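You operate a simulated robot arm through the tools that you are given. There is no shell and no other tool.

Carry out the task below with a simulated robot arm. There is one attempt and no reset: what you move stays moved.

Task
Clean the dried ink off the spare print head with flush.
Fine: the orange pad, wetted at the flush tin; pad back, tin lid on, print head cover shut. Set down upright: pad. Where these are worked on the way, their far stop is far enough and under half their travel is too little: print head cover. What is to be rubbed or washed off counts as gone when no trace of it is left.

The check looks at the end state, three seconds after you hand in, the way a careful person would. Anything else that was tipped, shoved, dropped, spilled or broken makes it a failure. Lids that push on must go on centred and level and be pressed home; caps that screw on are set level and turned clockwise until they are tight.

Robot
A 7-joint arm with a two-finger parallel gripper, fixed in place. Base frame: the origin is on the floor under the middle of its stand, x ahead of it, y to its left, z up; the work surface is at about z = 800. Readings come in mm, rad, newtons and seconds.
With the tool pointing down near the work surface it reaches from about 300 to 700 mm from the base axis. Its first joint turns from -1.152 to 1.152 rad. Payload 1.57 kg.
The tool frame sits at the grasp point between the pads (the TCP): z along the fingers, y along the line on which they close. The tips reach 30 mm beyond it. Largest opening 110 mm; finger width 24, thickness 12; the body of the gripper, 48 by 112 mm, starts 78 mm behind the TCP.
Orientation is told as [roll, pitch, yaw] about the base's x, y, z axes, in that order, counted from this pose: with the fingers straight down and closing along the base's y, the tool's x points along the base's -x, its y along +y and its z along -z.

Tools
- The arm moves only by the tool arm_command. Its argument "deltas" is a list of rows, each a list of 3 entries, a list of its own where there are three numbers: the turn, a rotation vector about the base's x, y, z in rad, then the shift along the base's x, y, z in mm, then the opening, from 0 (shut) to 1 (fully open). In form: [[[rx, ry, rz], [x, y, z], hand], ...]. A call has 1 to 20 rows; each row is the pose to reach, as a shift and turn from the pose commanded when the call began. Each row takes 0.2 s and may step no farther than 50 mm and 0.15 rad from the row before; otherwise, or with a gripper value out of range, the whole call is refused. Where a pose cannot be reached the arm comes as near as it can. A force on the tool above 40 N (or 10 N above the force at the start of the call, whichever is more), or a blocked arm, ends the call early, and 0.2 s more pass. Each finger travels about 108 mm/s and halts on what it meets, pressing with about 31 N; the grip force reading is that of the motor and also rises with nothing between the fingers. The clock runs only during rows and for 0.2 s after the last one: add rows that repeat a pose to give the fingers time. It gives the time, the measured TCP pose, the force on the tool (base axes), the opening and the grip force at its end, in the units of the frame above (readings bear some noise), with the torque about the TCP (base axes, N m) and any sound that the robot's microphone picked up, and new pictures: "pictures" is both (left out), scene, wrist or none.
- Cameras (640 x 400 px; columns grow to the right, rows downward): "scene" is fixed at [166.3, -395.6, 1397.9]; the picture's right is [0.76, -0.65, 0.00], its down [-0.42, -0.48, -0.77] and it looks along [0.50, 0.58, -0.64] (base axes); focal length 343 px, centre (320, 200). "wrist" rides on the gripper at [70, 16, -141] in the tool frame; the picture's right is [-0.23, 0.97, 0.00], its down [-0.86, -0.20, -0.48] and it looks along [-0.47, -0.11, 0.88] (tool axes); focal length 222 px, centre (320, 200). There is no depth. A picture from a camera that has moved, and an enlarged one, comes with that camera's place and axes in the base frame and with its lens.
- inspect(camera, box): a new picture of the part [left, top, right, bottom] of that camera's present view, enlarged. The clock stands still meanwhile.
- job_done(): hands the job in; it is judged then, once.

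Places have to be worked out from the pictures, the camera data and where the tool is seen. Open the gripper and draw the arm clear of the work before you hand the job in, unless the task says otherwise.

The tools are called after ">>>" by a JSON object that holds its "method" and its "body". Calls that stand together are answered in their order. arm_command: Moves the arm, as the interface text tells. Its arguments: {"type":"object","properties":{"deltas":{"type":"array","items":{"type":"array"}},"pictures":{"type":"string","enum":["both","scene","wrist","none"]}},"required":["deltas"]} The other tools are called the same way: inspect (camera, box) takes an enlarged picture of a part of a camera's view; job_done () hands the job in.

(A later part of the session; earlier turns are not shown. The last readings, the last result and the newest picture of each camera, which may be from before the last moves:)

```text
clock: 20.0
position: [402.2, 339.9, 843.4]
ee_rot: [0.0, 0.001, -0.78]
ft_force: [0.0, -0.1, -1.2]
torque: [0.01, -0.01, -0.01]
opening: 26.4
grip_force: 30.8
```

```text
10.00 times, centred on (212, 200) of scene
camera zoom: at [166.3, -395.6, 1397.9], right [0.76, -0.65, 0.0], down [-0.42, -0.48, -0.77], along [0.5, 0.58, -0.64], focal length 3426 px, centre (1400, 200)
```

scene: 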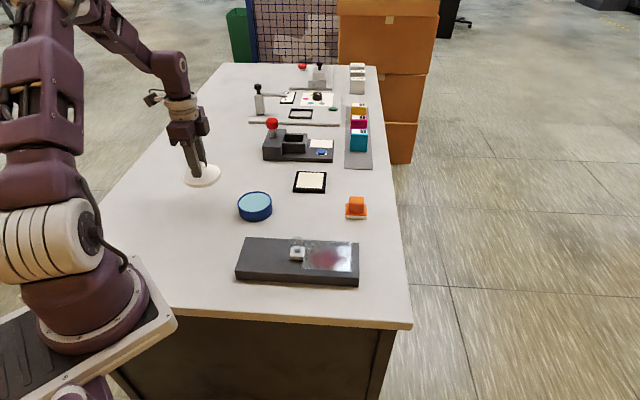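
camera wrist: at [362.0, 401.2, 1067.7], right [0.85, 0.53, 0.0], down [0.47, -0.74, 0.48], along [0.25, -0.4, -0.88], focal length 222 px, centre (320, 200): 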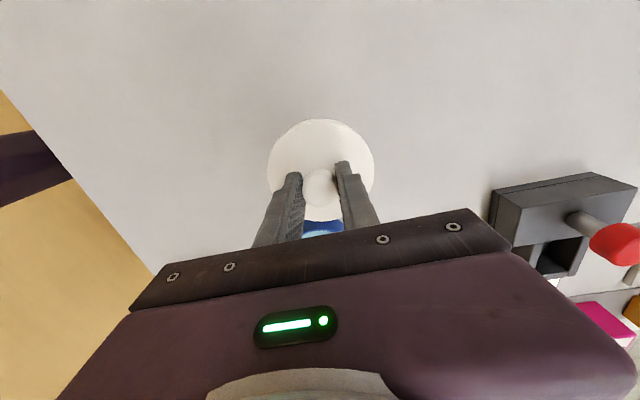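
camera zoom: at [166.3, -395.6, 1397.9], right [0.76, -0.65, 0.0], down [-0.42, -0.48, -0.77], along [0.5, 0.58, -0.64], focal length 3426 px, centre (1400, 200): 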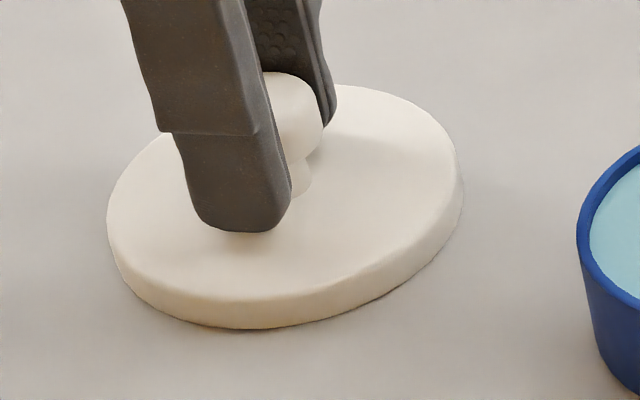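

>>> {"method": "arm_command", "body": {"deltas": [[[0, 0, 0], [0, 0, -0.7], 0.1], [[0, 0, 0], [0, 0, -1.2], 0.1], [[0, 0, 0], [0, 0, -1.2], 0.1]], "pictures": "none"}}

>>> {"method": "inspect", "body": {"camera": "scene", "box": [180, 180, 244, 220]}}

```text
clock: 20.8
position: [400.1, 340.1, 843.5]
ee_rot: [0.0, -0.001, -0.78]
ft_force: [-0.9, 0.8, -1.1]
torque: [-0.01, -0.01, 0.0]
opening: 26.5
grip_force: 31.1
```

```text
10.00 times, centred on (212, 200) of scene
camera zoom: at [166.3, -395.6, 1397.9], right [0.76, -0.65, 0.0], down [-0.42, -0.48, -0.77], along [0.5, 0.58, -0.64], focal length 3426 px, centre (1400, 200)
```

zoom: 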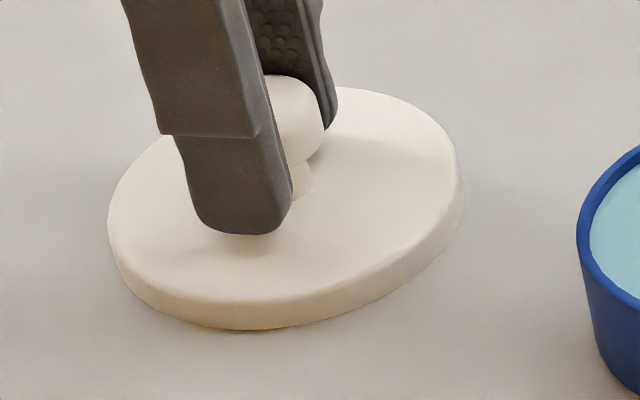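

>>> {"method": "arm_command", "body": {"deltas": [[[0, 0, 0], [0, 0, -0.8], 0.1], [[0, 0, 0], [0, 0, -1.5], 0.1], [[0, 0, 0], [0, 0, -1.5], 0.1]], "pictures": "none"}}

>>> {"method": "inspect", "body": {"camera": "scene", "box": [180, 180, 244, 220]}}

```text
clock: 21.6
position: [398.8, 340.0, 841.5]
ee_rot: [0.001, -0.001, -0.78]
ft_force: [0.3, 0.9, -0.9]
torque: [0.02, -0.01, -0.04]
opening: 26.5
grip_force: 31.6
```

```text
10.00 times, centred on (212, 200) of scene
camera zoom: at [166.3, -395.6, 1397.9], right [0.76, -0.65, 0.0], down [-0.42, -0.48, -0.77], along [0.5, 0.58, -0.64], focal length 3426 px, centre (1400, 200)
```

zoom: 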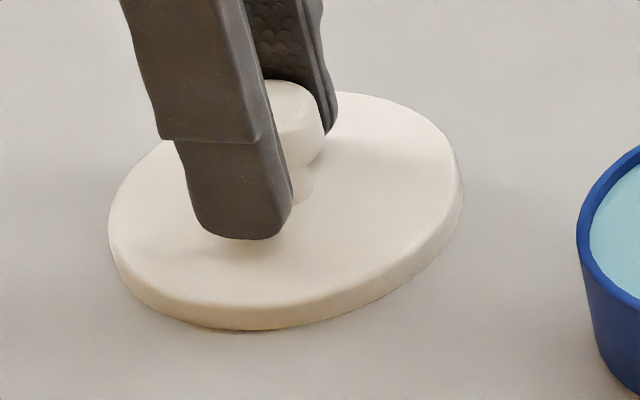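

>>> {"method": "arm_command", "body": {"deltas": [[[0, 0, 0], [0, 0, -0.8], 0.1], [[0, 0, 0], [0, 0, -1.5], 0.1], [[0, 0, 0], [0, 0, -1.5], 0.1]], "pictures": "none"}}

>>> {"method": "inspect", "body": {"camera": "scene", "box": [180, 180, 244, 220]}}

```text
clock: 22.4
position: [400.1, 340.0, 840.7]
ee_rot: [0.0, 0.0, -0.781]
ft_force: [0.5, 0.8, -0.8]
torque: [0.0, 0.03, 0.02]
opening: 26.3
grip_force: 31.3
```

```text
10.00 times, centred on (212, 200) of scene
camera zoom: at [166.3, -395.6, 1397.9], right [0.76, -0.65, 0.0], down [-0.42, -0.48, -0.77], along [0.5, 0.58, -0.64], focal length 3426 px, centre (1400, 200)
```

zoom: 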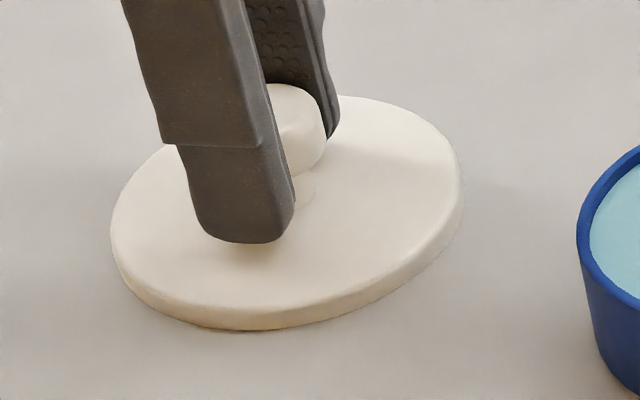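

The lid's lower edge stopped moving in the picture at about z = 844–845 while the tool kept sinking, so I've gone slightly too far. I'll raise to about 845 and check before releasing.

>>> {"method": "arm_command", "body": {"deltas": [[[0, 0, 0], [0, 0, 2], 0.1], [[0, 0, 0], [0, 0, 4], 0.1], [[0, 0, 0], [0, 0, 4.6], 0.1]], "pictures": "none"}}

>>> {"method": "inspect", "body": {"camera": "scene", "box": [180, 180, 244, 220]}}

>>> {"method": "inspect", "body": {"camera": "scene", "box": [190, 195, 222, 215]}}

```text
clock: 23.2
position: [399.8, 339.0, 845.3]
ee_rot: [0.0, 0.0, -0.779]
ft_force: [-0.5, 0.3, -0.6]
torque: [0.02, 0.01, -0.02]
opening: 26.7
grip_force: 30.5
```

```text
10.00 times, centred on (212, 200) of scene
camera zoom: at [166.3, -395.6, 1397.9], right [0.76, -0.65, 0.0], down [-0.42, -0.48, -0.77], along [0.5, 0.58, -0.64], focal length 3426 px, centre (1400, 200)
```

zoom: 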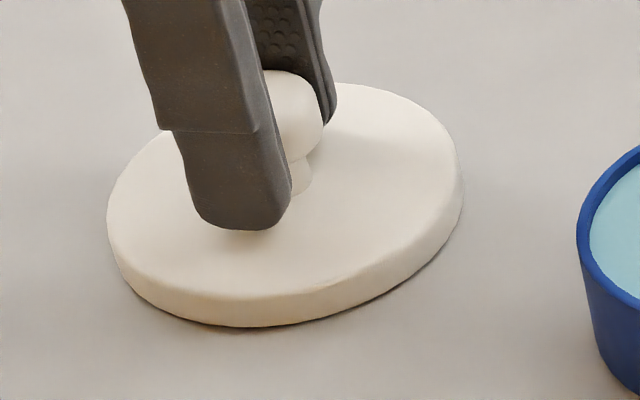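

```text
16.00 times, centred on (206, 205) of scene
camera zoom: at [166.3, -395.6, 1397.9], right [0.76, -0.65, 0.0], down [-0.42, -0.48, -0.77], along [0.5, 0.58, -0.64], focal length 5481 px, centre (2144, 120)
```

zoom: 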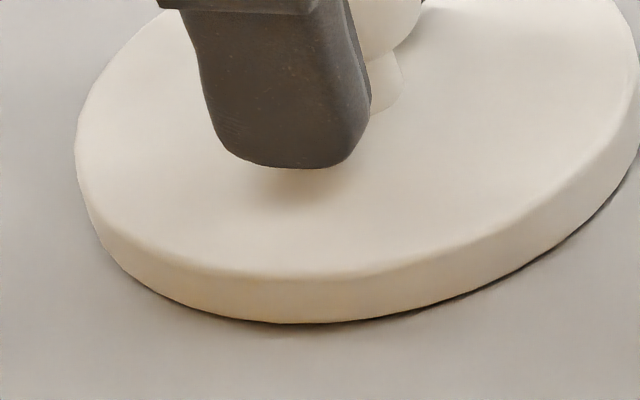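

The lid's edge now just meets the table. I'll open the fingers gently and look.

>>> {"method": "arm_command", "body": {"deltas": [[[0, 0, 0], [0, 0, 0], 0.3], [[0, 0, 0], [0, 0, 0], 0.45], [[0, 0, 0], [0, 0, 0], 0.45]]}}

>>> {"method": "inspect", "body": {"camera": "scene", "box": [180, 180, 244, 220]}}

>>> {"method": "inspect", "body": {"camera": "wrist", "box": [240, 90, 400, 210]}}

```text
clock: 24.0
position: [401.3, 340.8, 845.0]
ee_rot: [0.0, -0.001, -0.779]
ft_force: [0.3, -0.4, -0.9]
torque: [0.02, -0.01, -0.01]
opening: 49.5
grip_force: 0.0
camera wrist: at [361.9, 400.7, 986.9], right [0.85, 0.53, 0.0], down [0.47, -0.74, 0.48], along [0.25, -0.41, -0.88], focal length 222 px, centre (320, 200)
```

scene: 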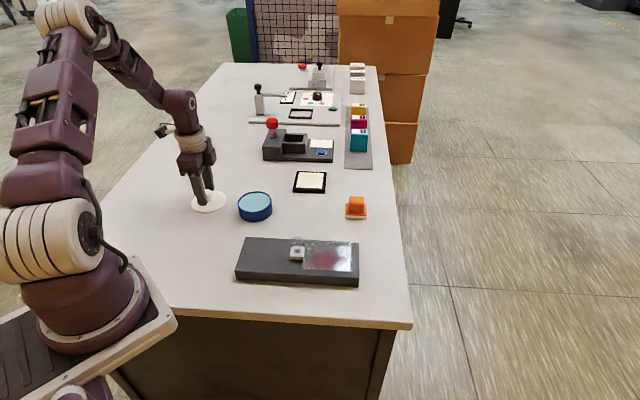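
wrist: 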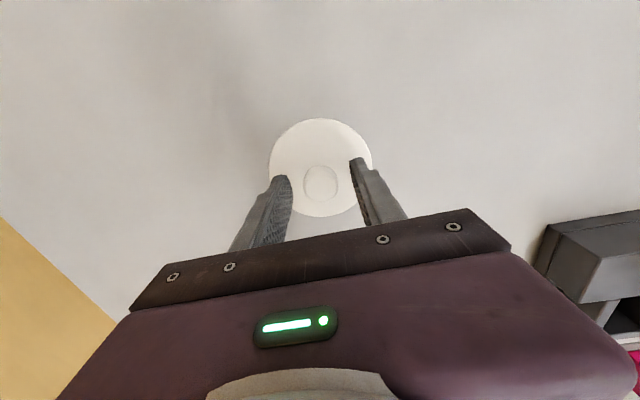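

```text
10.00 times, centred on (212, 200) of scene
camera zoom: at [166.3, -395.6, 1397.9], right [0.76, -0.65, 0.0], down [-0.42, -0.48, -0.77], along [0.5, 0.58, -0.64], focal length 3426 px, centre (1400, 200)
```

zoom: 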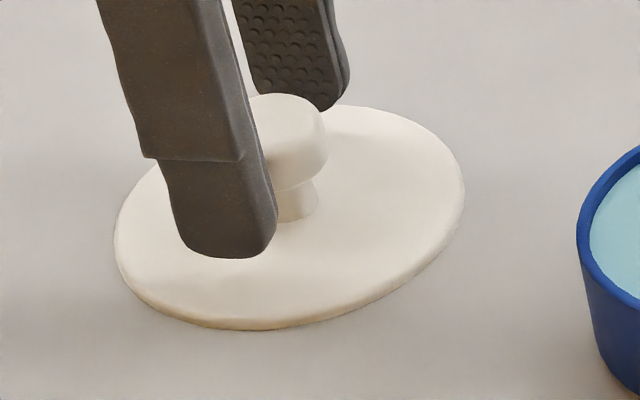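

```text
3.33 times, centred on (320, 150) of wrist
camera zoom: at [361.9, 400.7, 986.9], right [0.85, 0.53, 0.0], down [0.47, -0.74, 0.48], along [0.25, -0.41, -0.88], focal length 740 px, centre (320, 367)
```

zoom: 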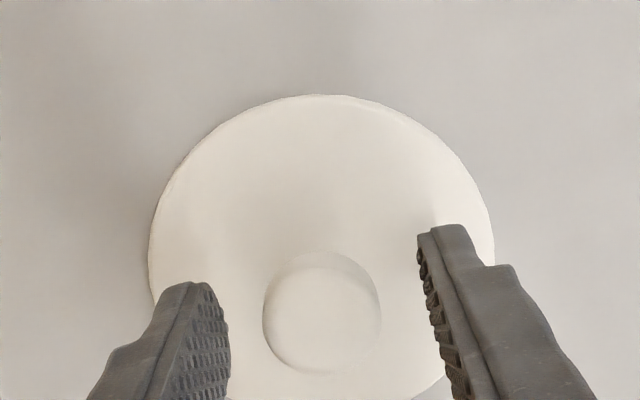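

The lid rests flat on the table; it settled about 10 mm lower as the skirt sank in visually. I'll raise the hand and look again before going to the cover.

>>> {"method": "arm_command", "body": {"deltas": [[[0, 0, 0], [0, 0, 10], 0.6], [[0, 0, 0], [0, 0, 40], 0.8], [[0, 0, 0], [0, 0, 85], 1], [[0, 0, 0], [0, 0, 100], 1]]}}

>>> {"method": "inspect", "body": {"camera": "scene", "box": [180, 170, 300, 240]}}

>>> {"method": "inspect", "body": {"camera": "wrist", "box": [240, 90, 400, 210]}}

```text
clock: 25.0
position: [399.0, 340.0, 945.0]
ee_rot: [-0.001, -0.001, -0.781]
ft_force: [-0.1, -0.7, -0.1]
torque: [-0.01, 0.0, -0.02]
opening: 109.9
grip_force: 0.1
camera wrist: at [361.6, 400.7, 1086.9], right [0.85, 0.53, 0.0], down [0.47, -0.74, 0.48], along [0.26, -0.41, -0.88], focal length 222 px, centre (320, 200)
```

scene: 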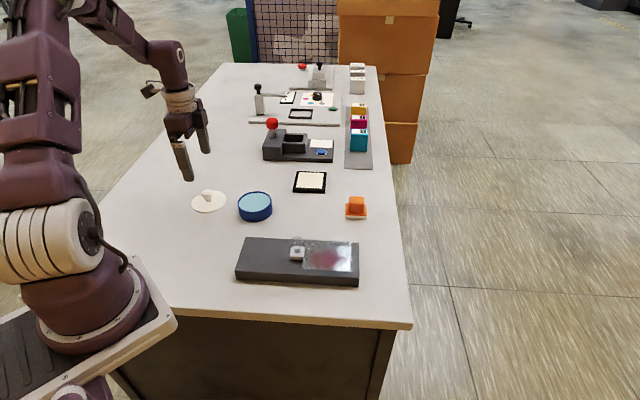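
wrist: 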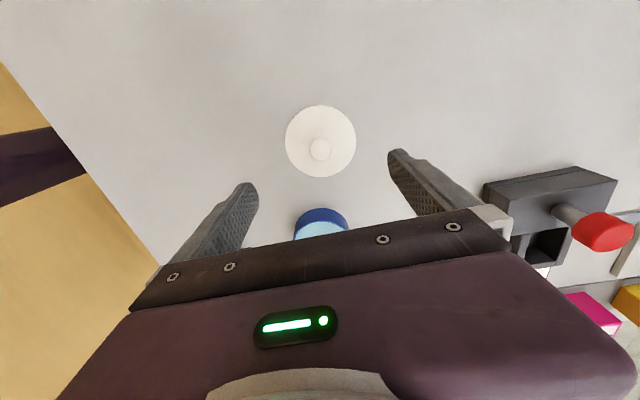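

```text
5.33 times, centred on (240, 205) of scene
camera zoom: at [166.3, -395.6, 1397.9], right [0.76, -0.65, 0.0], down [-0.42, -0.48, -0.77], along [0.5, 0.58, -0.64], focal length 1827 px, centre (747, 173)
```

zoom: 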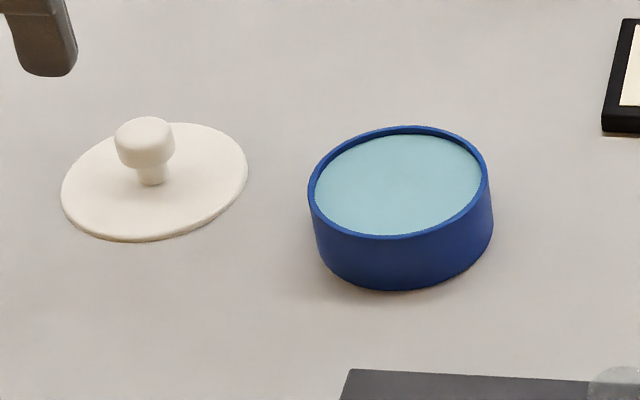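

```text
3.33 times, centred on (320, 150) of wrist
camera zoom: at [361.6, 400.7, 1086.9], right [0.85, 0.53, 0.0], down [0.47, -0.74, 0.48], along [0.26, -0.41, -0.88], focal length 740 px, centre (320, 367)
```

zoom: 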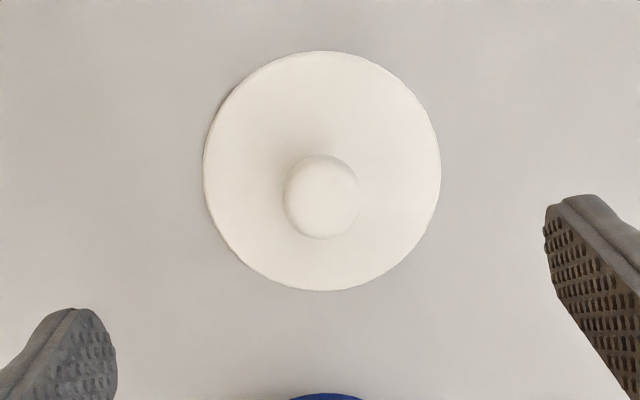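

The lid is settled and centred under the hand. The tin's rim is near z = 831 with a 79 mm opening. Next I'll move over the cover knob at about (450, 9), turned to yaw +0.785 so the fingers close along the block's long axis.

>>> {"method": "arm_command", "body": {"deltas": [[[0, 0, 0.1425], [4.5, -30, 0], 1], [[0, 0, 0.285], [9, -60, 0], 1], [[0, 0, 0.4275], [13.5, -90, 0], 1], [[0, 0, 0.57], [18, -120, 0], 1], [[0, 0, 0.7125], [22.5, -150, 0], 1], [[0, 0, 0.855], [27, -180, 0], 1], [[0, 0, 0.9975], [31.5, -210, 0], 1], [[0, 0, 1.14], [36, -240, 0], 1], [[0, 0, 1.2825], [40.5, -270, 0], 1], [[0, 0, 1.425], [45, -300, 0], 1], [[0, 0, 1.565], [50, -331, 0], 1], [[0, 0, 1.565], [50, -331, 0], 1]]}}

>>> {"method": "inspect", "body": {"camera": "wrist", "box": [240, 90, 400, 210]}}

>>> {"method": "inspect", "body": {"camera": "scene", "box": [240, 215, 368, 295]}}

```text
clock: 27.6
position: [450.4, 8.4, 944.8]
ee_rot: [0.0, 0.0, 0.787]
ft_force: [0.1, 0.4, -0.5]
torque: [0.01, 0.04, 0.01]
opening: 110.0
grip_force: 0.1
camera wrist: at [389.2, -29.9, 1086.9], right [-0.53, 0.85, 0.0], down [0.74, 0.46, 0.48], along [0.41, 0.25, -0.88], focal length 222 px, centre (320, 200)
```

scene: 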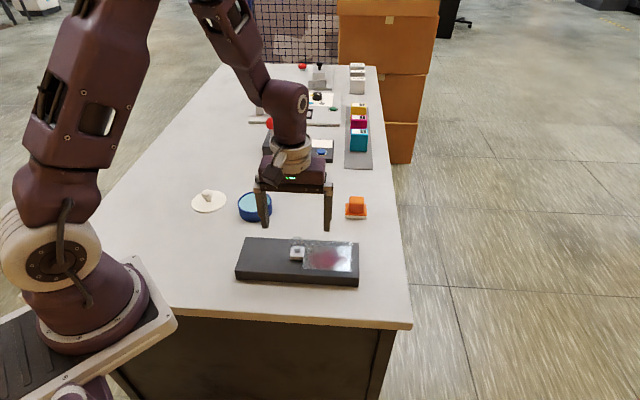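
wrist: 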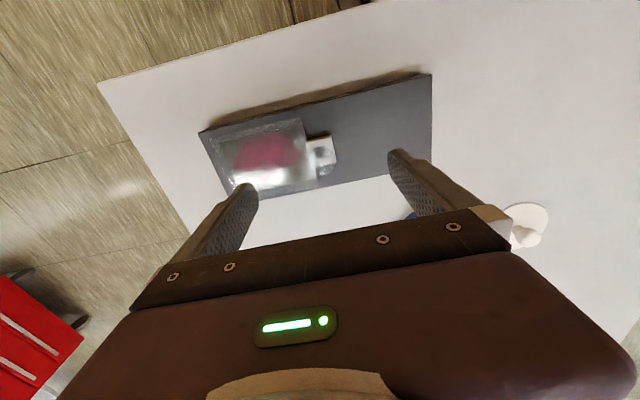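

```text
3.33 times, centred on (320, 150) of wrist
camera zoom: at [389.2, -29.9, 1086.9], right [-0.53, 0.85, 0.0], down [0.74, 0.46, 0.48], along [0.41, 0.25, -0.88], focal length 740 px, centre (320, 367)
```

zoom: 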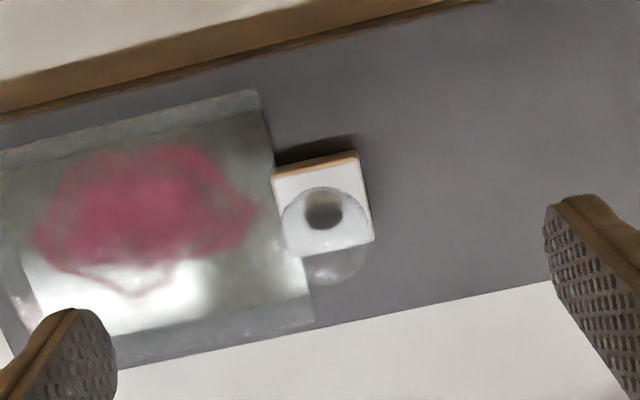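

```text
5.00 times, centred on (304, 255) of scene
camera zoom: at [166.3, -395.6, 1397.9], right [0.76, -0.65, 0.0], down [-0.42, -0.48, -0.77], along [0.5, 0.58, -0.64], focal length 1713 px, centre (400, -75)
```

zoom: 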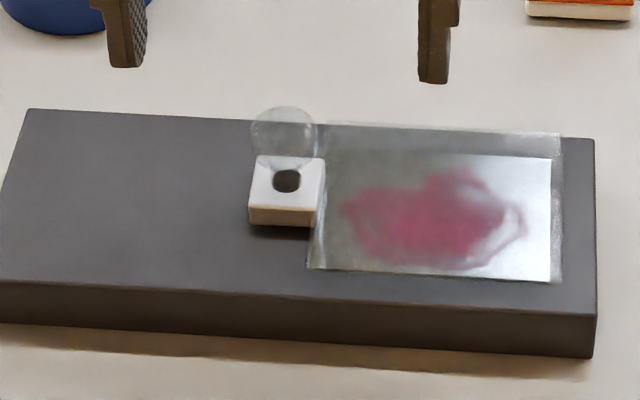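

The clear knob is within about 1.5 mm of the tool axis, with its ball centre near (448.6, 9, 872) and the tab top at z≈846. I'll lower with the fingers half open and recheck.

>>> {"method": "arm_command", "body": {"deltas": [[[0, 0, 0], [-1.4, 0, -20], 0.6], [[0, 0, 0], [-1.4, 0, -40], 0.5], [[0, 0, 0], [-1.4, 0, -55], 0.45], [[0, 0, 0], [-1.4, 0, -62], 0.45], [[0, 0, 0], [-1.4, 0, -62], 0.45]]}}

>>> {"method": "inspect", "body": {"camera": "wrist", "box": [240, 110, 400, 230]}}

>>> {"method": "inspect", "body": {"camera": "scene", "box": [264, 220, 344, 270]}}

```text
clock: 28.8
position: [447.4, 9.1, 882.6]
ee_rot: [0.001, 0.0, 0.786]
ft_force: [0.7, -0.9, -0.4]
torque: [0.03, -0.01, 0.01]
opening: 49.4
grip_force: 0.0
camera wrist: at [387.2, -29.2, 1025.1], right [-0.53, 0.85, 0.0], down [0.75, 0.46, 0.48], along [0.41, 0.25, -0.88], focal length 222 px, centre (320, 200)
```

scene: 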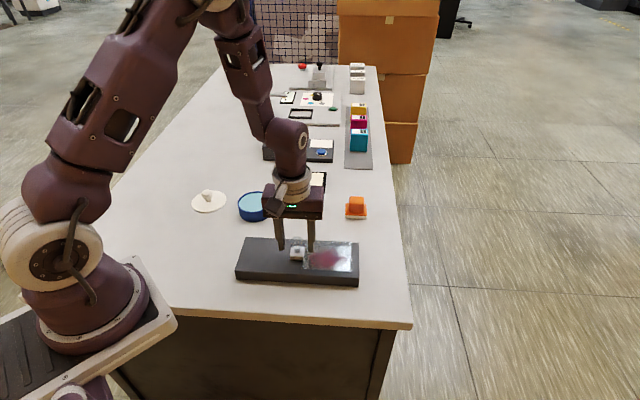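
wrist: 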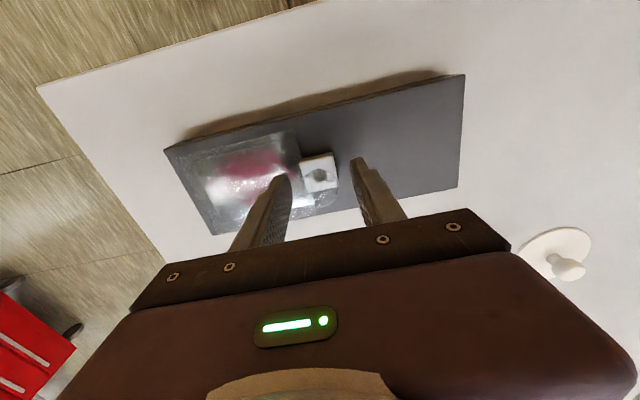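

```text
3.33 times, centred on (320, 170) of wrist
camera zoom: at [387.2, -29.2, 1025.1], right [-0.53, 0.85, 0.0], down [0.75, 0.46, 0.48], along [0.41, 0.25, -0.88], focal length 740 px, centre (320, 300)
```

zoom: 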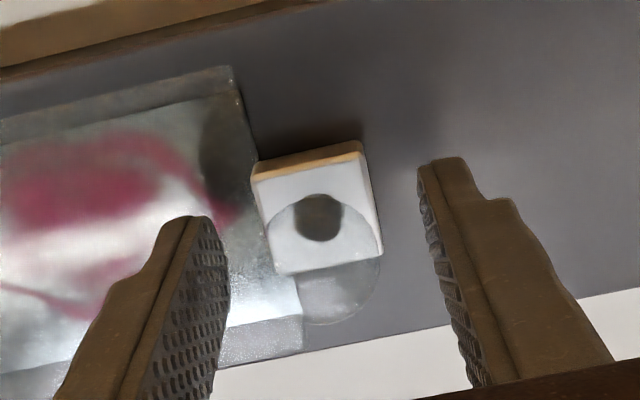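

```text
8.00 times, centred on (304, 245) of scene
camera zoom: at [166.3, -395.6, 1397.9], right [0.76, -0.65, 0.0], down [-0.42, -0.48, -0.77], along [0.5, 0.58, -0.64], focal length 2741 px, centre (448, -160)
```

zoom: 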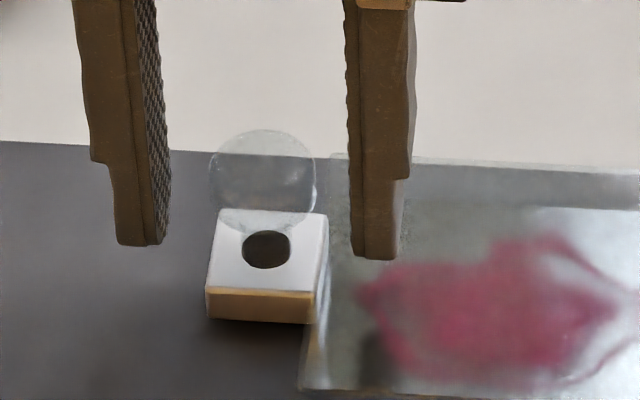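

The ball is centred between the fingers and the tips hang just above the tab. I'll close on it.

>>> {"method": "arm_command", "body": {"deltas": [[[0, 0, 0], [0.5, -0.5, 0], 0.35], [[0, 0, 0], [0.5, -0.5, 0], 0.25], [[0, 0, 0], [0.5, -0.5, 0], 0.1], [[0, 0, 0], [0.5, -0.5, 0], 0.1]], "pictures": "none"}}

>>> {"method": "inspect", "body": {"camera": "scene", "box": [264, 220, 344, 270]}}

```text
clock: 29.8
position: [450.1, 8.0, 883.1]
ee_rot: [0.001, -0.001, 0.785]
ft_force: [-0.6, -0.2, -1.2]
torque: [-0.01, 0.02, 0.01]
opening: 27.6
grip_force: 38.2
```

```text
8.00 times, centred on (304, 245) of scene
camera zoom: at [166.3, -395.6, 1397.9], right [0.76, -0.65, 0.0], down [-0.42, -0.48, -0.77], along [0.5, 0.58, -0.64], focal length 2741 px, centre (448, -160)
```

zoom: 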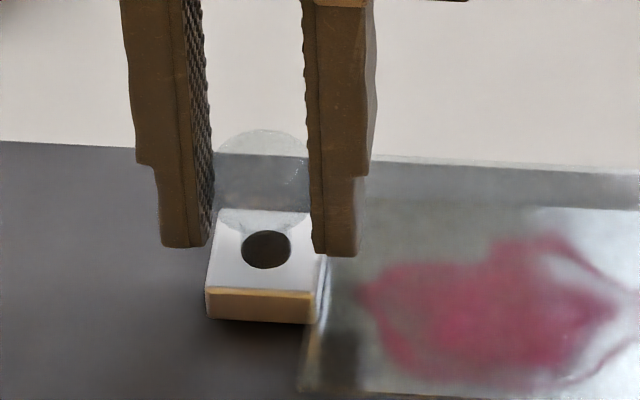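

The knob is gripped (27.6 mm, no side load). I'll try a small slide toward the empty half of the block and watch the force.

>>> {"method": "arm_command", "body": {"deltas": [[[0, 0, 0], [-1.1, 1.1, 0], 0.1], [[0, 0, 0], [-2.1, 2.1, 0], 0.1], [[0, 0, 0], [-3.5, 3.5, 0], 0.1]], "pictures": "none"}}

>>> {"method": "inspect", "body": {"camera": "scene", "box": [240, 215, 368, 295]}}

```text
clock: 30.6
position: [445.6, 11.2, 883.9]
ee_rot: [-0.001, 0.0, 0.783]
ft_force: [-1.2, -5.7, 17.0]
torque: [-0.5, 0.46, 0.14]
opening: 27.8
grip_force: 37.9
```

```text
5.00 times, centred on (304, 255) of scene
camera zoom: at [166.0, -395.7, 1397.9], right [0.76, -0.65, 0.0], down [-0.42, -0.48, -0.77], along [0.5, 0.58, -0.64], focal length 1713 px, centre (400, -75)
```

zoom: 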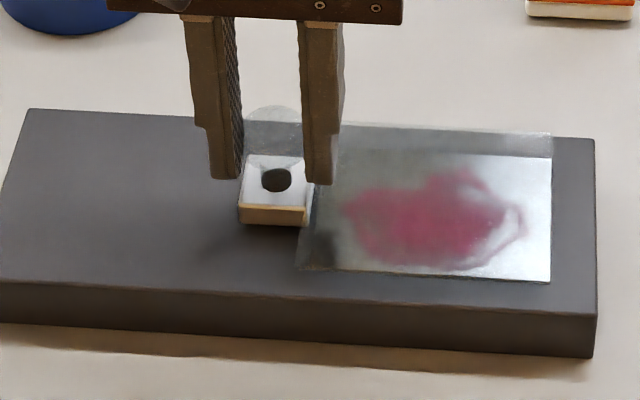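

The cover slid about 4–5 mm with its far edge moving too, so it is a slide, though I feel 17 N upward on the tool. I'll ease up slightly and keep sliding in small steps.

>>> {"method": "arm_command", "body": {"deltas": [[[0, 0, 0], [-0.7, 0.7, 1], 0.1], [[0, 0, 0], [-2.1, 2.1, 1], 0.1], [[0, 0, 0], [-3.5, 3.5, 1], 0.1]], "pictures": "none"}}

>>> {"method": "inspect", "body": {"camera": "scene", "box": [240, 215, 368, 295]}}

```text
clock: 31.4
position: [442.2, 15.0, 883.7]
ee_rot: [0.002, 0.0, 0.785]
ft_force: [-2.9, -6.0, -17.8]
torque: [0.38, -0.52, -0.22]
opening: 27.6
grip_force: 38.1
```

```text
5.00 times, centred on (304, 255) of scene
camera zoom: at [166.5, -395.7, 1397.8], right [0.76, -0.65, 0.0], down [-0.42, -0.48, -0.77], along [0.5, 0.58, -0.64], focal length 1713 px, centre (400, -75)
```

zoom: 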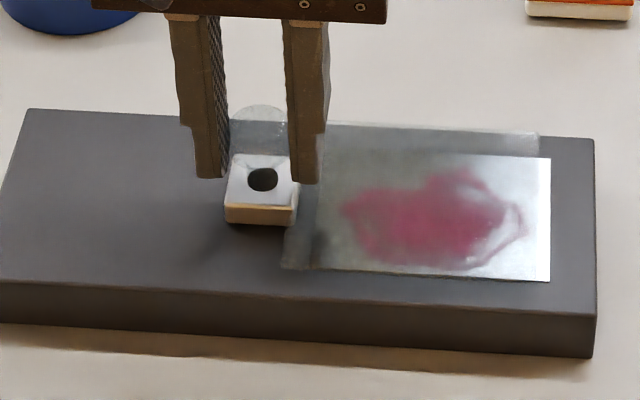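

The guide is stiff vertically, about 35 N/mm. I'll back off half a millimetre and continue while tracking the force.

>>> {"method": "arm_command", "body": {"deltas": [[[0, 0, 0], [-0.7, 0.7, -0.5], 0.1], [[0, 0, 0], [-2.1, 2.1, -0.5], 0.1], [[0, 0, 0], [-3.5, 3.5, -0.5], 0.1]], "pictures": "none"}}

```text
clock: 32.2
position: [438.2, 18.0, 883.1]
ee_rot: [0.0, 0.002, 0.784]
ft_force: [-5.5, -8.5, -8.5]
torque: [-0.15, 0.09, 0.08]
opening: 27.8
grip_force: 38.0
```

Forces show the true slide line is slightly rotated from mine, by about 0.02 rad. I'll correct the direction and go on with larger steps.

>>> {"method": "arm_command", "body": {"deltas": [[[0, 0, 0], [-1.6, 1.2, -0.25], 0.1], [[0, 0, 0], [-4.5, 4.0, -0.25], 0.1], [[0, 0, 0], [-7.4, 6.8, -0.25], 0.1], [[0, 0, 0], [-10.3, 9.5, -0.25], 0.1], [[0, 0, 0], [-13.2, 12.3, -0.25], 0.1]], "pictures": "none"}}

```text
clock: 33.4
position: [425.3, 30.4, 883.1]
ee_rot: [0.0, -0.002, 0.786]
ft_force: [-1.9, -5.3, 12.2]
torque: [-0.62, 0.71, 0.08]
opening: 27.8
grip_force: 37.7
```

>>> {"method": "arm_command", "body": {"deltas": [[[0, 0, 0], [-3, 2.6, 0.25], 0.1], [[0, 0, 0], [-6.6, 6.0, 0.25], 0.1], [[0, 0, 0], [-10.2, 9.4, 0.25], 0.1], [[0, 0, 0], [-13.8, 12.9, 0.25], 0.1], [[0, 0, 0], [-17.4, 16.4, 0.25], 0.1], [[0, 0, 0], [-21, 19.9, 0.25], 0.1]]}}

>>> {"method": "inspect", "body": {"camera": "scene", "box": [240, 215, 368, 295]}}

```text
clock: 34.8
position: [405.8, 52.2, 883.5]
ee_rot: [0.003, -0.002, 0.784]
ft_force: [6.8, 3.6, 7.9]
torque: [0.15, -0.05, 0.06]
opening: 27.5
grip_force: 37.8
camera wrist: at [343.7, 13.9, 1025.0], right [-0.53, 0.85, 0.0], down [0.74, 0.46, 0.48], along [0.41, 0.25, -0.88], focal length 222 px, centre (320, 200)
```

scene: 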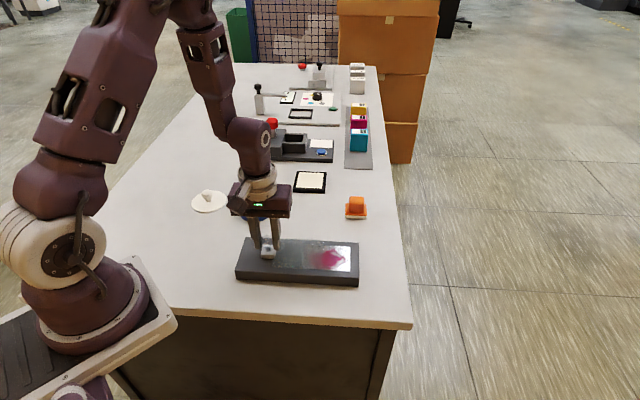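
wrist: 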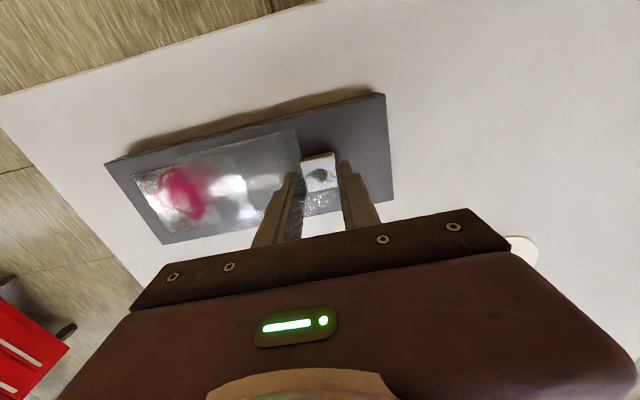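

```text
5.00 times, centred on (304, 255) of scene
camera zoom: at [166.4, -395.5, 1397.9], right [0.76, -0.65, 0.0], down [-0.42, -0.48, -0.77], along [0.5, 0.58, -0.64], focal length 1713 px, centre (400, -75)
```

zoom: 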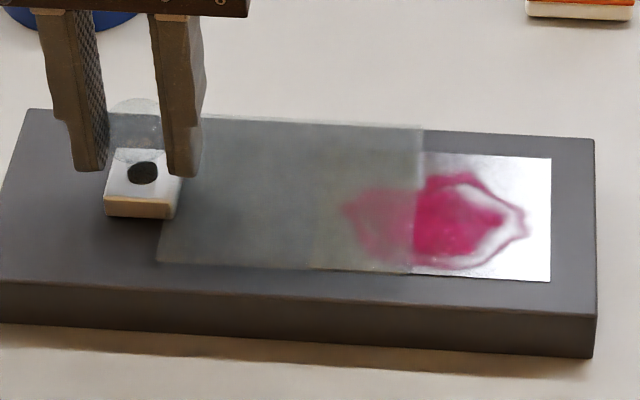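

The cover slides well; about 62 mm so far. I'll keep going to its far stop, letting the force limit halt the motion.

>>> {"method": "arm_command", "body": {"deltas": [[[0, 0, 0], [-3.4, 3.6, 0.2], 0.1], [[0, 0, 0], [-7, 7.1, 0.2], 0.1], [[0, 0, 0], [-10.6, 10.6, 0.2], 0.1], [[0, 0, 0], [-14.2, 14.1, 0.2], 0.1], [[0, 0, 0], [-17.8, 17.6, 0.2], 0.1], [[0, 0, 0], [-21.4, 21.1, 0.2], 0.1]], "pictures": "none"}}

>>> {"method": "inspect", "body": {"camera": "scene", "box": [240, 215, 368, 295]}}

```text
clock: 36.2
position: [384.1, 73.7, 882.8]
ee_rot: [-0.002, -0.001, 0.786]
ft_force: [14.6, 10.9, -1.9]
torque: [-0.24, 0.16, -0.1]
opening: 27.6
grip_force: 38.1
```

```text
5.00 times, centred on (304, 255) of scene
camera zoom: at [166.7, -395.3, 1397.9], right [0.76, -0.65, 0.0], down [-0.42, -0.48, -0.77], along [0.5, 0.58, -0.64], focal length 1713 px, centre (400, -75)
```

zoom: 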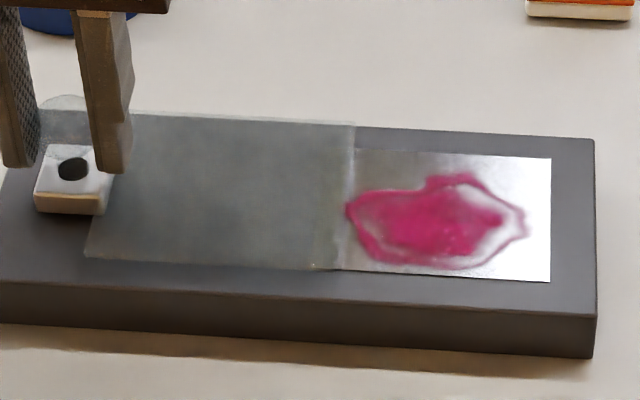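

About 92 mm so far, and the head plate is nearly clear. I'll correct 0.45 mm sideways and creep on to the stop.

>>> {"method": "arm_command", "body": {"deltas": [[[0, 0, 0], [-1.1, 1.7, 0.2], 0.1], [[0, 0, 0], [-2.6, 3.1, 0.2], 0.1], [[0, 0, 0], [-4.0, 4.5, 0.2], 0.1], [[0, 0, 0], [-5.4, 5.9, 0.2], 0.1], [[0, 0, 0], [-6.8, 7.3, 0.2], 0.1], [[0, 0, 0], [-8.3, 8.7, 0.2], 0.1], [[0, 0, 0], [-9.7, 10.1, 0.2], 0.1]], "pictures": "none"}}

>>> {"method": "inspect", "body": {"camera": "scene", "box": [240, 215, 368, 295]}}

```text
clock: 37.8
position: [374.4, 83.9, 883.3]
ee_rot: [0.0, -0.001, 0.785]
ft_force: [14.5, 10.0, -21.4]
torque: [0.23, -0.29, -0.02]
opening: 27.6
grip_force: 38.2
```

```text
5.00 times, centred on (304, 255) of scene
camera zoom: at [166.9, -395.3, 1397.9], right [0.76, -0.65, 0.0], down [-0.42, -0.48, -0.77], along [0.5, 0.58, -0.64], focal length 1713 px, centre (400, -75)
```

zoom: 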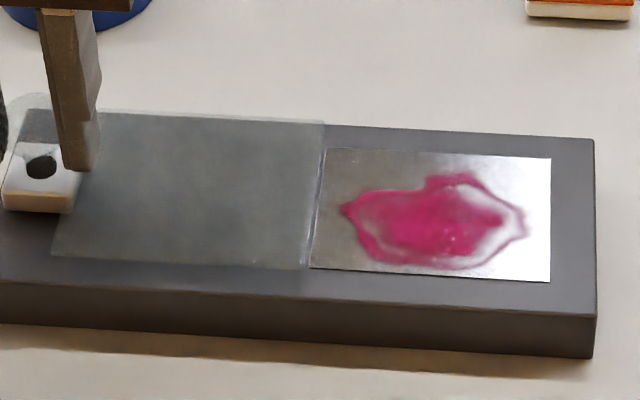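

The ink plate is now fully uncovered after about 106 mm. I'll creep a bit more for the stop, relieving the vertical and side load.

>>> {"method": "arm_command", "body": {"deltas": [[[0, 0, 0], [-0.4, 1.0, -0.4], 0.1], [[0, 0, 0], [-1.1, 1.7, -0.4], 0.1], [[0, 0, 0], [-1.8, 2.4, -0.4], 0.1], [[0, 0, 0], [-2.5, 3.1, -0.4], 0.1]], "pictures": "none"}}

>>> {"method": "inspect", "body": {"camera": "scene", "box": [240, 215, 368, 295]}}

```text
clock: 38.8
position: [370.8, 85.3, 883.0]
ee_rot: [0.001, 0.0, 0.784]
ft_force: [10.9, 5.8, -4.7]
torque: [0.13, -0.19, 0.04]
opening: 27.7
grip_force: 37.9
```

```text
5.00 times, centred on (304, 255) of scene
camera zoom: at [166.6, -395.4, 1397.9], right [0.76, -0.65, 0.0], down [-0.42, -0.48, -0.77], along [0.5, 0.58, -0.64], focal length 1713 px, centre (400, -75)
```

zoom: 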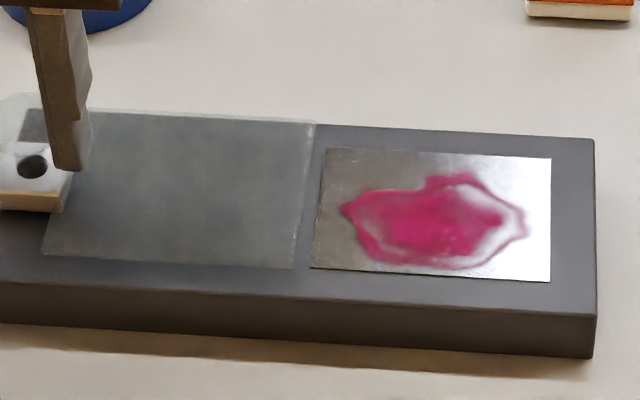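

>>> {"method": "arm_command", "body": {"deltas": [[[0, 0, 0], [-0.6, 1.0, -0.1], 0.1], [[0, 0, 0], [-1.7, 2.1, -0.1], 0.1], [[0, 0, 0], [-2.8, 3.2, -0.1], 0.1], [[0, 0, 0], [-3.9, 4.2, -0.1], 0.1], [[0, 0, 0], [-5.0, 5.3, -0.1], 0.1]], "pictures": "none"}}

>>> {"method": "inspect", "body": {"camera": "scene", "box": [225, 215, 369, 305]}}

```text
clock: 39.5
position: [370.8, 86.1, 883.4]
ee_rot: [-0.006, -0.001, 0.776]
ft_force: [8.9, -7.0, -10.5]
torque: [-0.23, 0.06, 0.12]
opening: 27.7
grip_force: 37.9
stopped in row 3: the force on the tool passed its limit at 44 N (the readings are from after the stop); the commanded pose is now the measured one
```

```text
4.44 times, centred on (297, 260) of scene
camera zoom: at [166.6, -395.7, 1397.8], right [0.76, -0.65, 0.0], down [-0.42, -0.48, -0.77], along [0.5, 0.58, -0.64], focal length 1523 px, centre (422, -67)
```

zoom: 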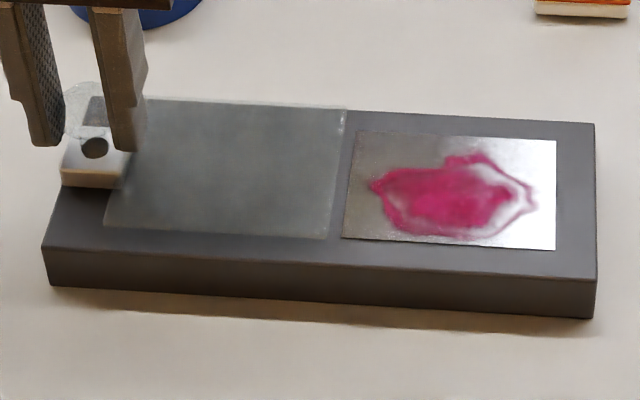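

The slide reached its far stop (force limit) and the plate is wholly exposed. I'll release the knob and rise.

>>> {"method": "arm_command", "body": {"deltas": [[[0, 0, 0], [0, 0, 0], 0.3], [[0, 0, 0], [0, 0, 0], 0.45], [[0, 0, 0], [0, 0, 10], 0.5], [[0, 0, 0], [0, 0, 40], 0.6], [[0, 0, 0], [0, 0, 75], 0.8]]}}

>>> {"method": "inspect", "body": {"camera": "scene", "box": [225, 215, 369, 305]}}

>>> {"method": "inspect", "body": {"camera": "wrist", "box": [80, 90, 400, 260]}}

```text
clock: 40.7
position: [370.7, 85.0, 958.7]
ee_rot: [-0.004, 0.0, 0.78]
ft_force: [0.3, -0.3, 0.2]
torque: [-0.02, 0.01, -0.01]
opening: 88.2
grip_force: 0.1
camera wrist: at [308.9, 48.5, 1100.1], right [-0.52, 0.85, 0.0], down [0.75, 0.46, 0.48], along [0.41, 0.25, -0.88], focal length 222 px, centre (320, 200)
```

scene: 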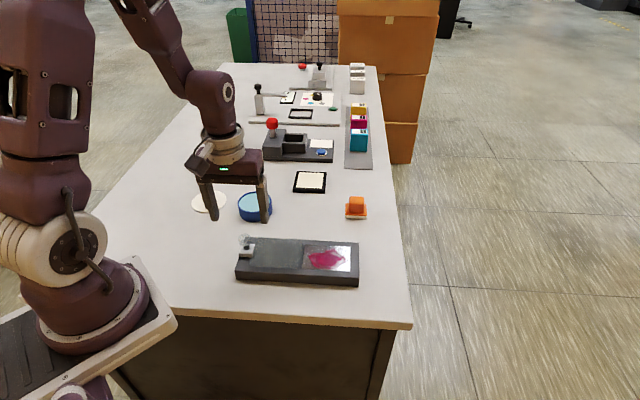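
wrist: 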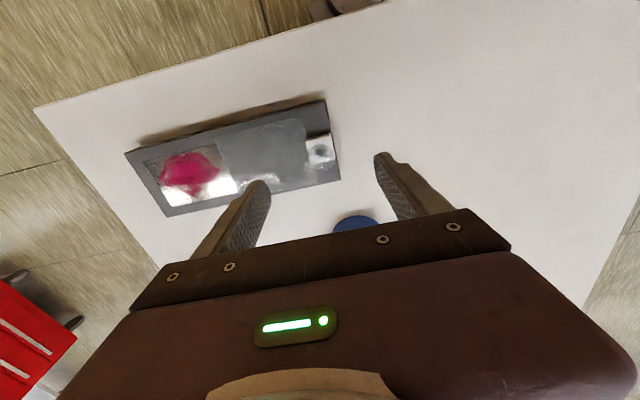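

```text
4.44 times, centred on (297, 260) of scene
camera zoom: at [166.3, -395.6, 1397.9], right [0.76, -0.65, 0.0], down [-0.42, -0.48, -0.77], along [0.5, 0.58, -0.64], focal length 1523 px, centre (422, -67)
```

zoom: 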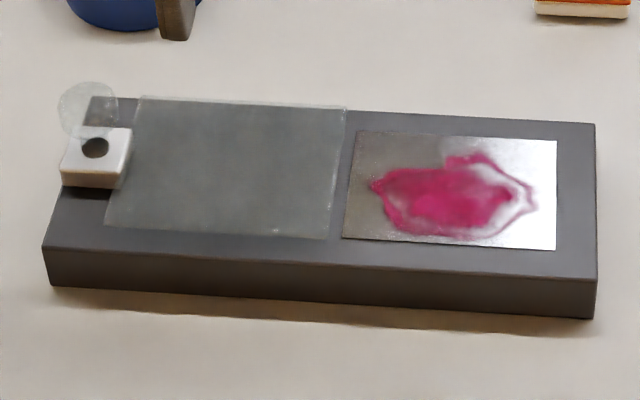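

```text
2.00 times, centred on (240, 175) of wrist
camera zoom: at [308.9, 48.5, 1100.1], right [-0.52, 0.85, 0.0], down [0.75, 0.46, 0.48], along [0.41, 0.25, -0.88], focal length 444 px, centre (480, 250)
```

zoom: 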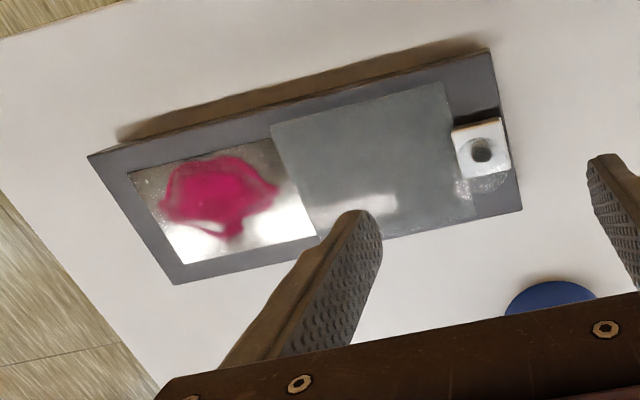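

The cover is fully open with nothing disturbed, and the plate spans about 98 × 68 mm around (495, -35). Now I'll travel high over to the orange pad for a closer look, re-levelling slightly on the way.

>>> {"method": "arm_command", "body": {"deltas": [[[0.004, 0, 0.005], [40, -6, 0], 1], [[0.004, 0, 0.005], [80, -12, 0], 1], [[0.004, 0, 0.005], [120, -18, 0], 1], [[0.004, 0, 0.005], [160, -24, 0], 1], [[0.004, 0, 0.005], [200, -30, 0], 1], [[0.004, 0, 0.005], [240, -36, 0], 1], [[0.004, 0, 0.005], [280, -41, 0], 1], [[0.004, 0, 0.005], [284, -41, 0], 1]]}}

>>> {"method": "inspect", "body": {"camera": "wrist", "box": [240, 90, 400, 210]}}

>>> {"method": "inspect", "body": {"camera": "scene", "box": [320, 170, 392, 230]}}

```text
clock: 42.5
position: [654.1, 44.6, 958.4]
ee_rot: [-0.001, -0.004, 0.783]
ft_force: [0.2, -0.8, -0.7]
torque: [0.02, -0.01, 0.03]
opening: 109.9
grip_force: 0.0
camera wrist: at [592.7, 6.7, 1101.1], right [-0.53, 0.85, 0.0], down [0.74, 0.46, 0.48], along [0.41, 0.25, -0.88], focal length 222 px, centre (320, 200)
```

scene: 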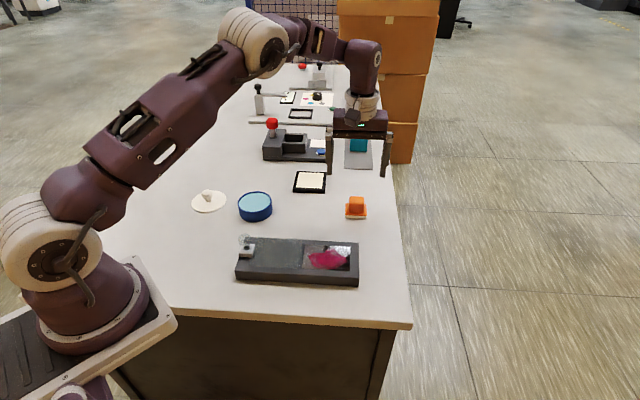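
wrist: 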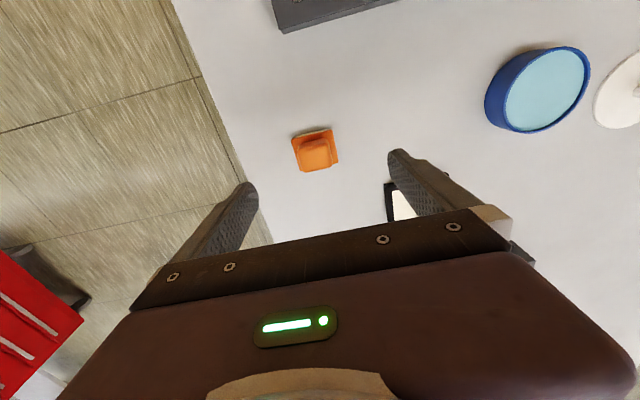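

```text
3.33 times, centred on (320, 150) of wrist
camera zoom: at [592.7, 6.7, 1101.1], right [-0.53, 0.85, 0.0], down [0.74, 0.46, 0.48], along [0.41, 0.25, -0.88], focal length 740 px, centre (320, 367)
```

zoom: 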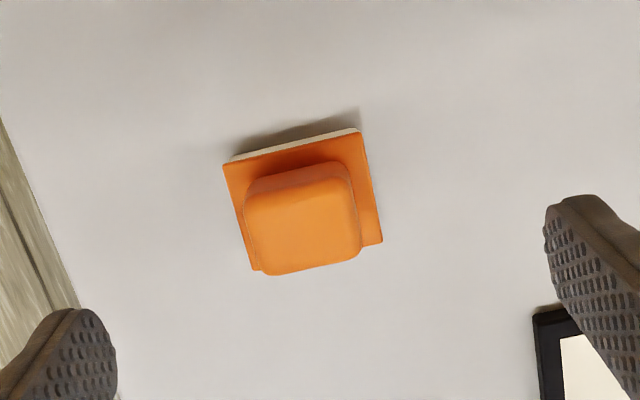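

```text
6.67 times, centred on (356, 200) of scene
camera zoom: at [166.3, -395.6, 1397.9], right [0.76, -0.65, 0.0], down [-0.42, -0.48, -0.77], along [0.5, 0.58, -0.64], focal length 2284 px, centre (80, 200)
```

zoom: 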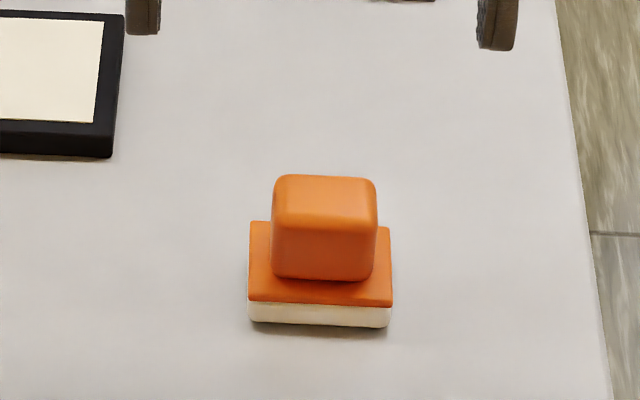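

The pad measures about 55 × 46 mm, centred near (670, 48), with its handle top near z = 842, and it lines up with the current finger direction. I'll move over it and lower to recheck.

>>> {"method": "arm_command", "body": {"deltas": [[[0, 0, 0], [8, 1, -15], 1], [[0, 0, 0], [15.4, 2.3, -35], 0.9], [[0, 0, 0], [15.4, 2.3, -58], 0.8], [[0, 0, 0], [15.4, 2.3, -58], 0.7], [[0, 0, 0], [15.4, 2.3, -58], 0.7]]}}

>>> {"method": "inspect", "body": {"camera": "wrist", "box": [240, 90, 400, 210]}}

>>> {"method": "inspect", "body": {"camera": "scene", "box": [320, 170, 392, 230]}}

```text
clock: 43.7
position: [670.6, 46.8, 901.0]
ee_rot: [0.001, -0.005, 0.785]
ft_force: [-0.6, -0.3, 0.1]
torque: [0.02, 0.01, -0.05]
opening: 77.0
grip_force: 0.0
camera wrist: at [608.1, 9.2, 1042.7], right [-0.53, 0.85, 0.0], down [0.74, 0.46, 0.48], along [0.41, 0.25, -0.88], focal length 222 px, centre (320, 200)
```

scene: 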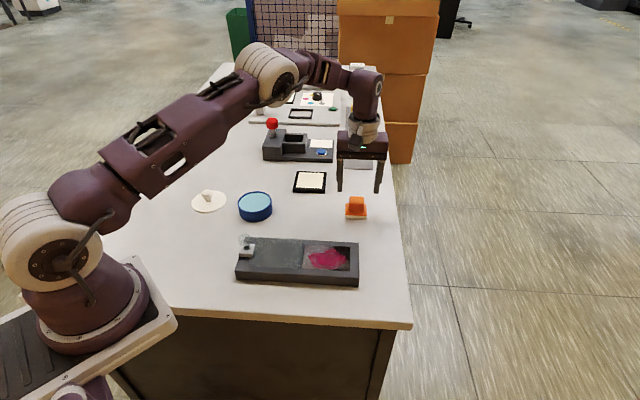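
wrist: 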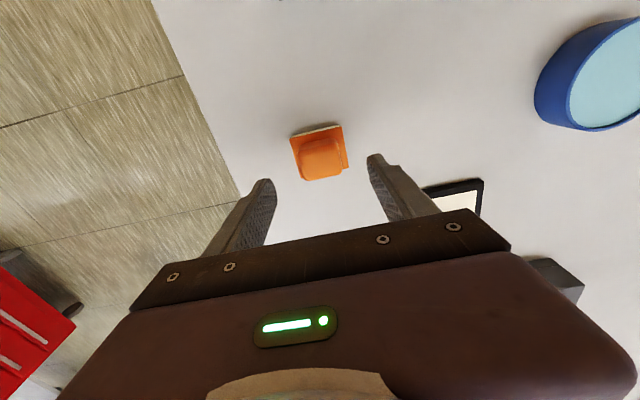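

```text
3.33 times, centred on (320, 150) of wrist
camera zoom: at [608.1, 9.2, 1042.7], right [-0.53, 0.85, 0.0], down [0.74, 0.46, 0.48], along [0.41, 0.25, -0.88], focal length 740 px, centre (320, 367)
```

zoom: 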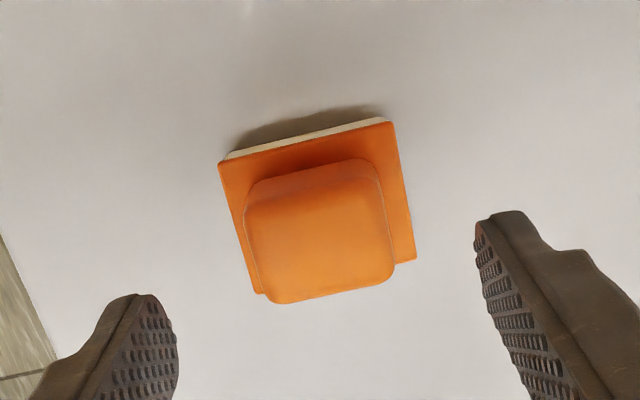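

```text
6.67 times, centred on (356, 200) of scene
camera zoom: at [166.3, -395.6, 1397.9], right [0.76, -0.65, 0.0], down [-0.42, -0.48, -0.77], along [0.5, 0.58, -0.64], focal length 2284 px, centre (80, 200)
```

zoom: 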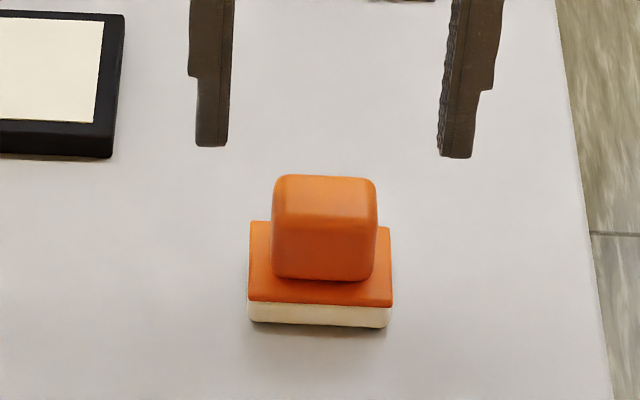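

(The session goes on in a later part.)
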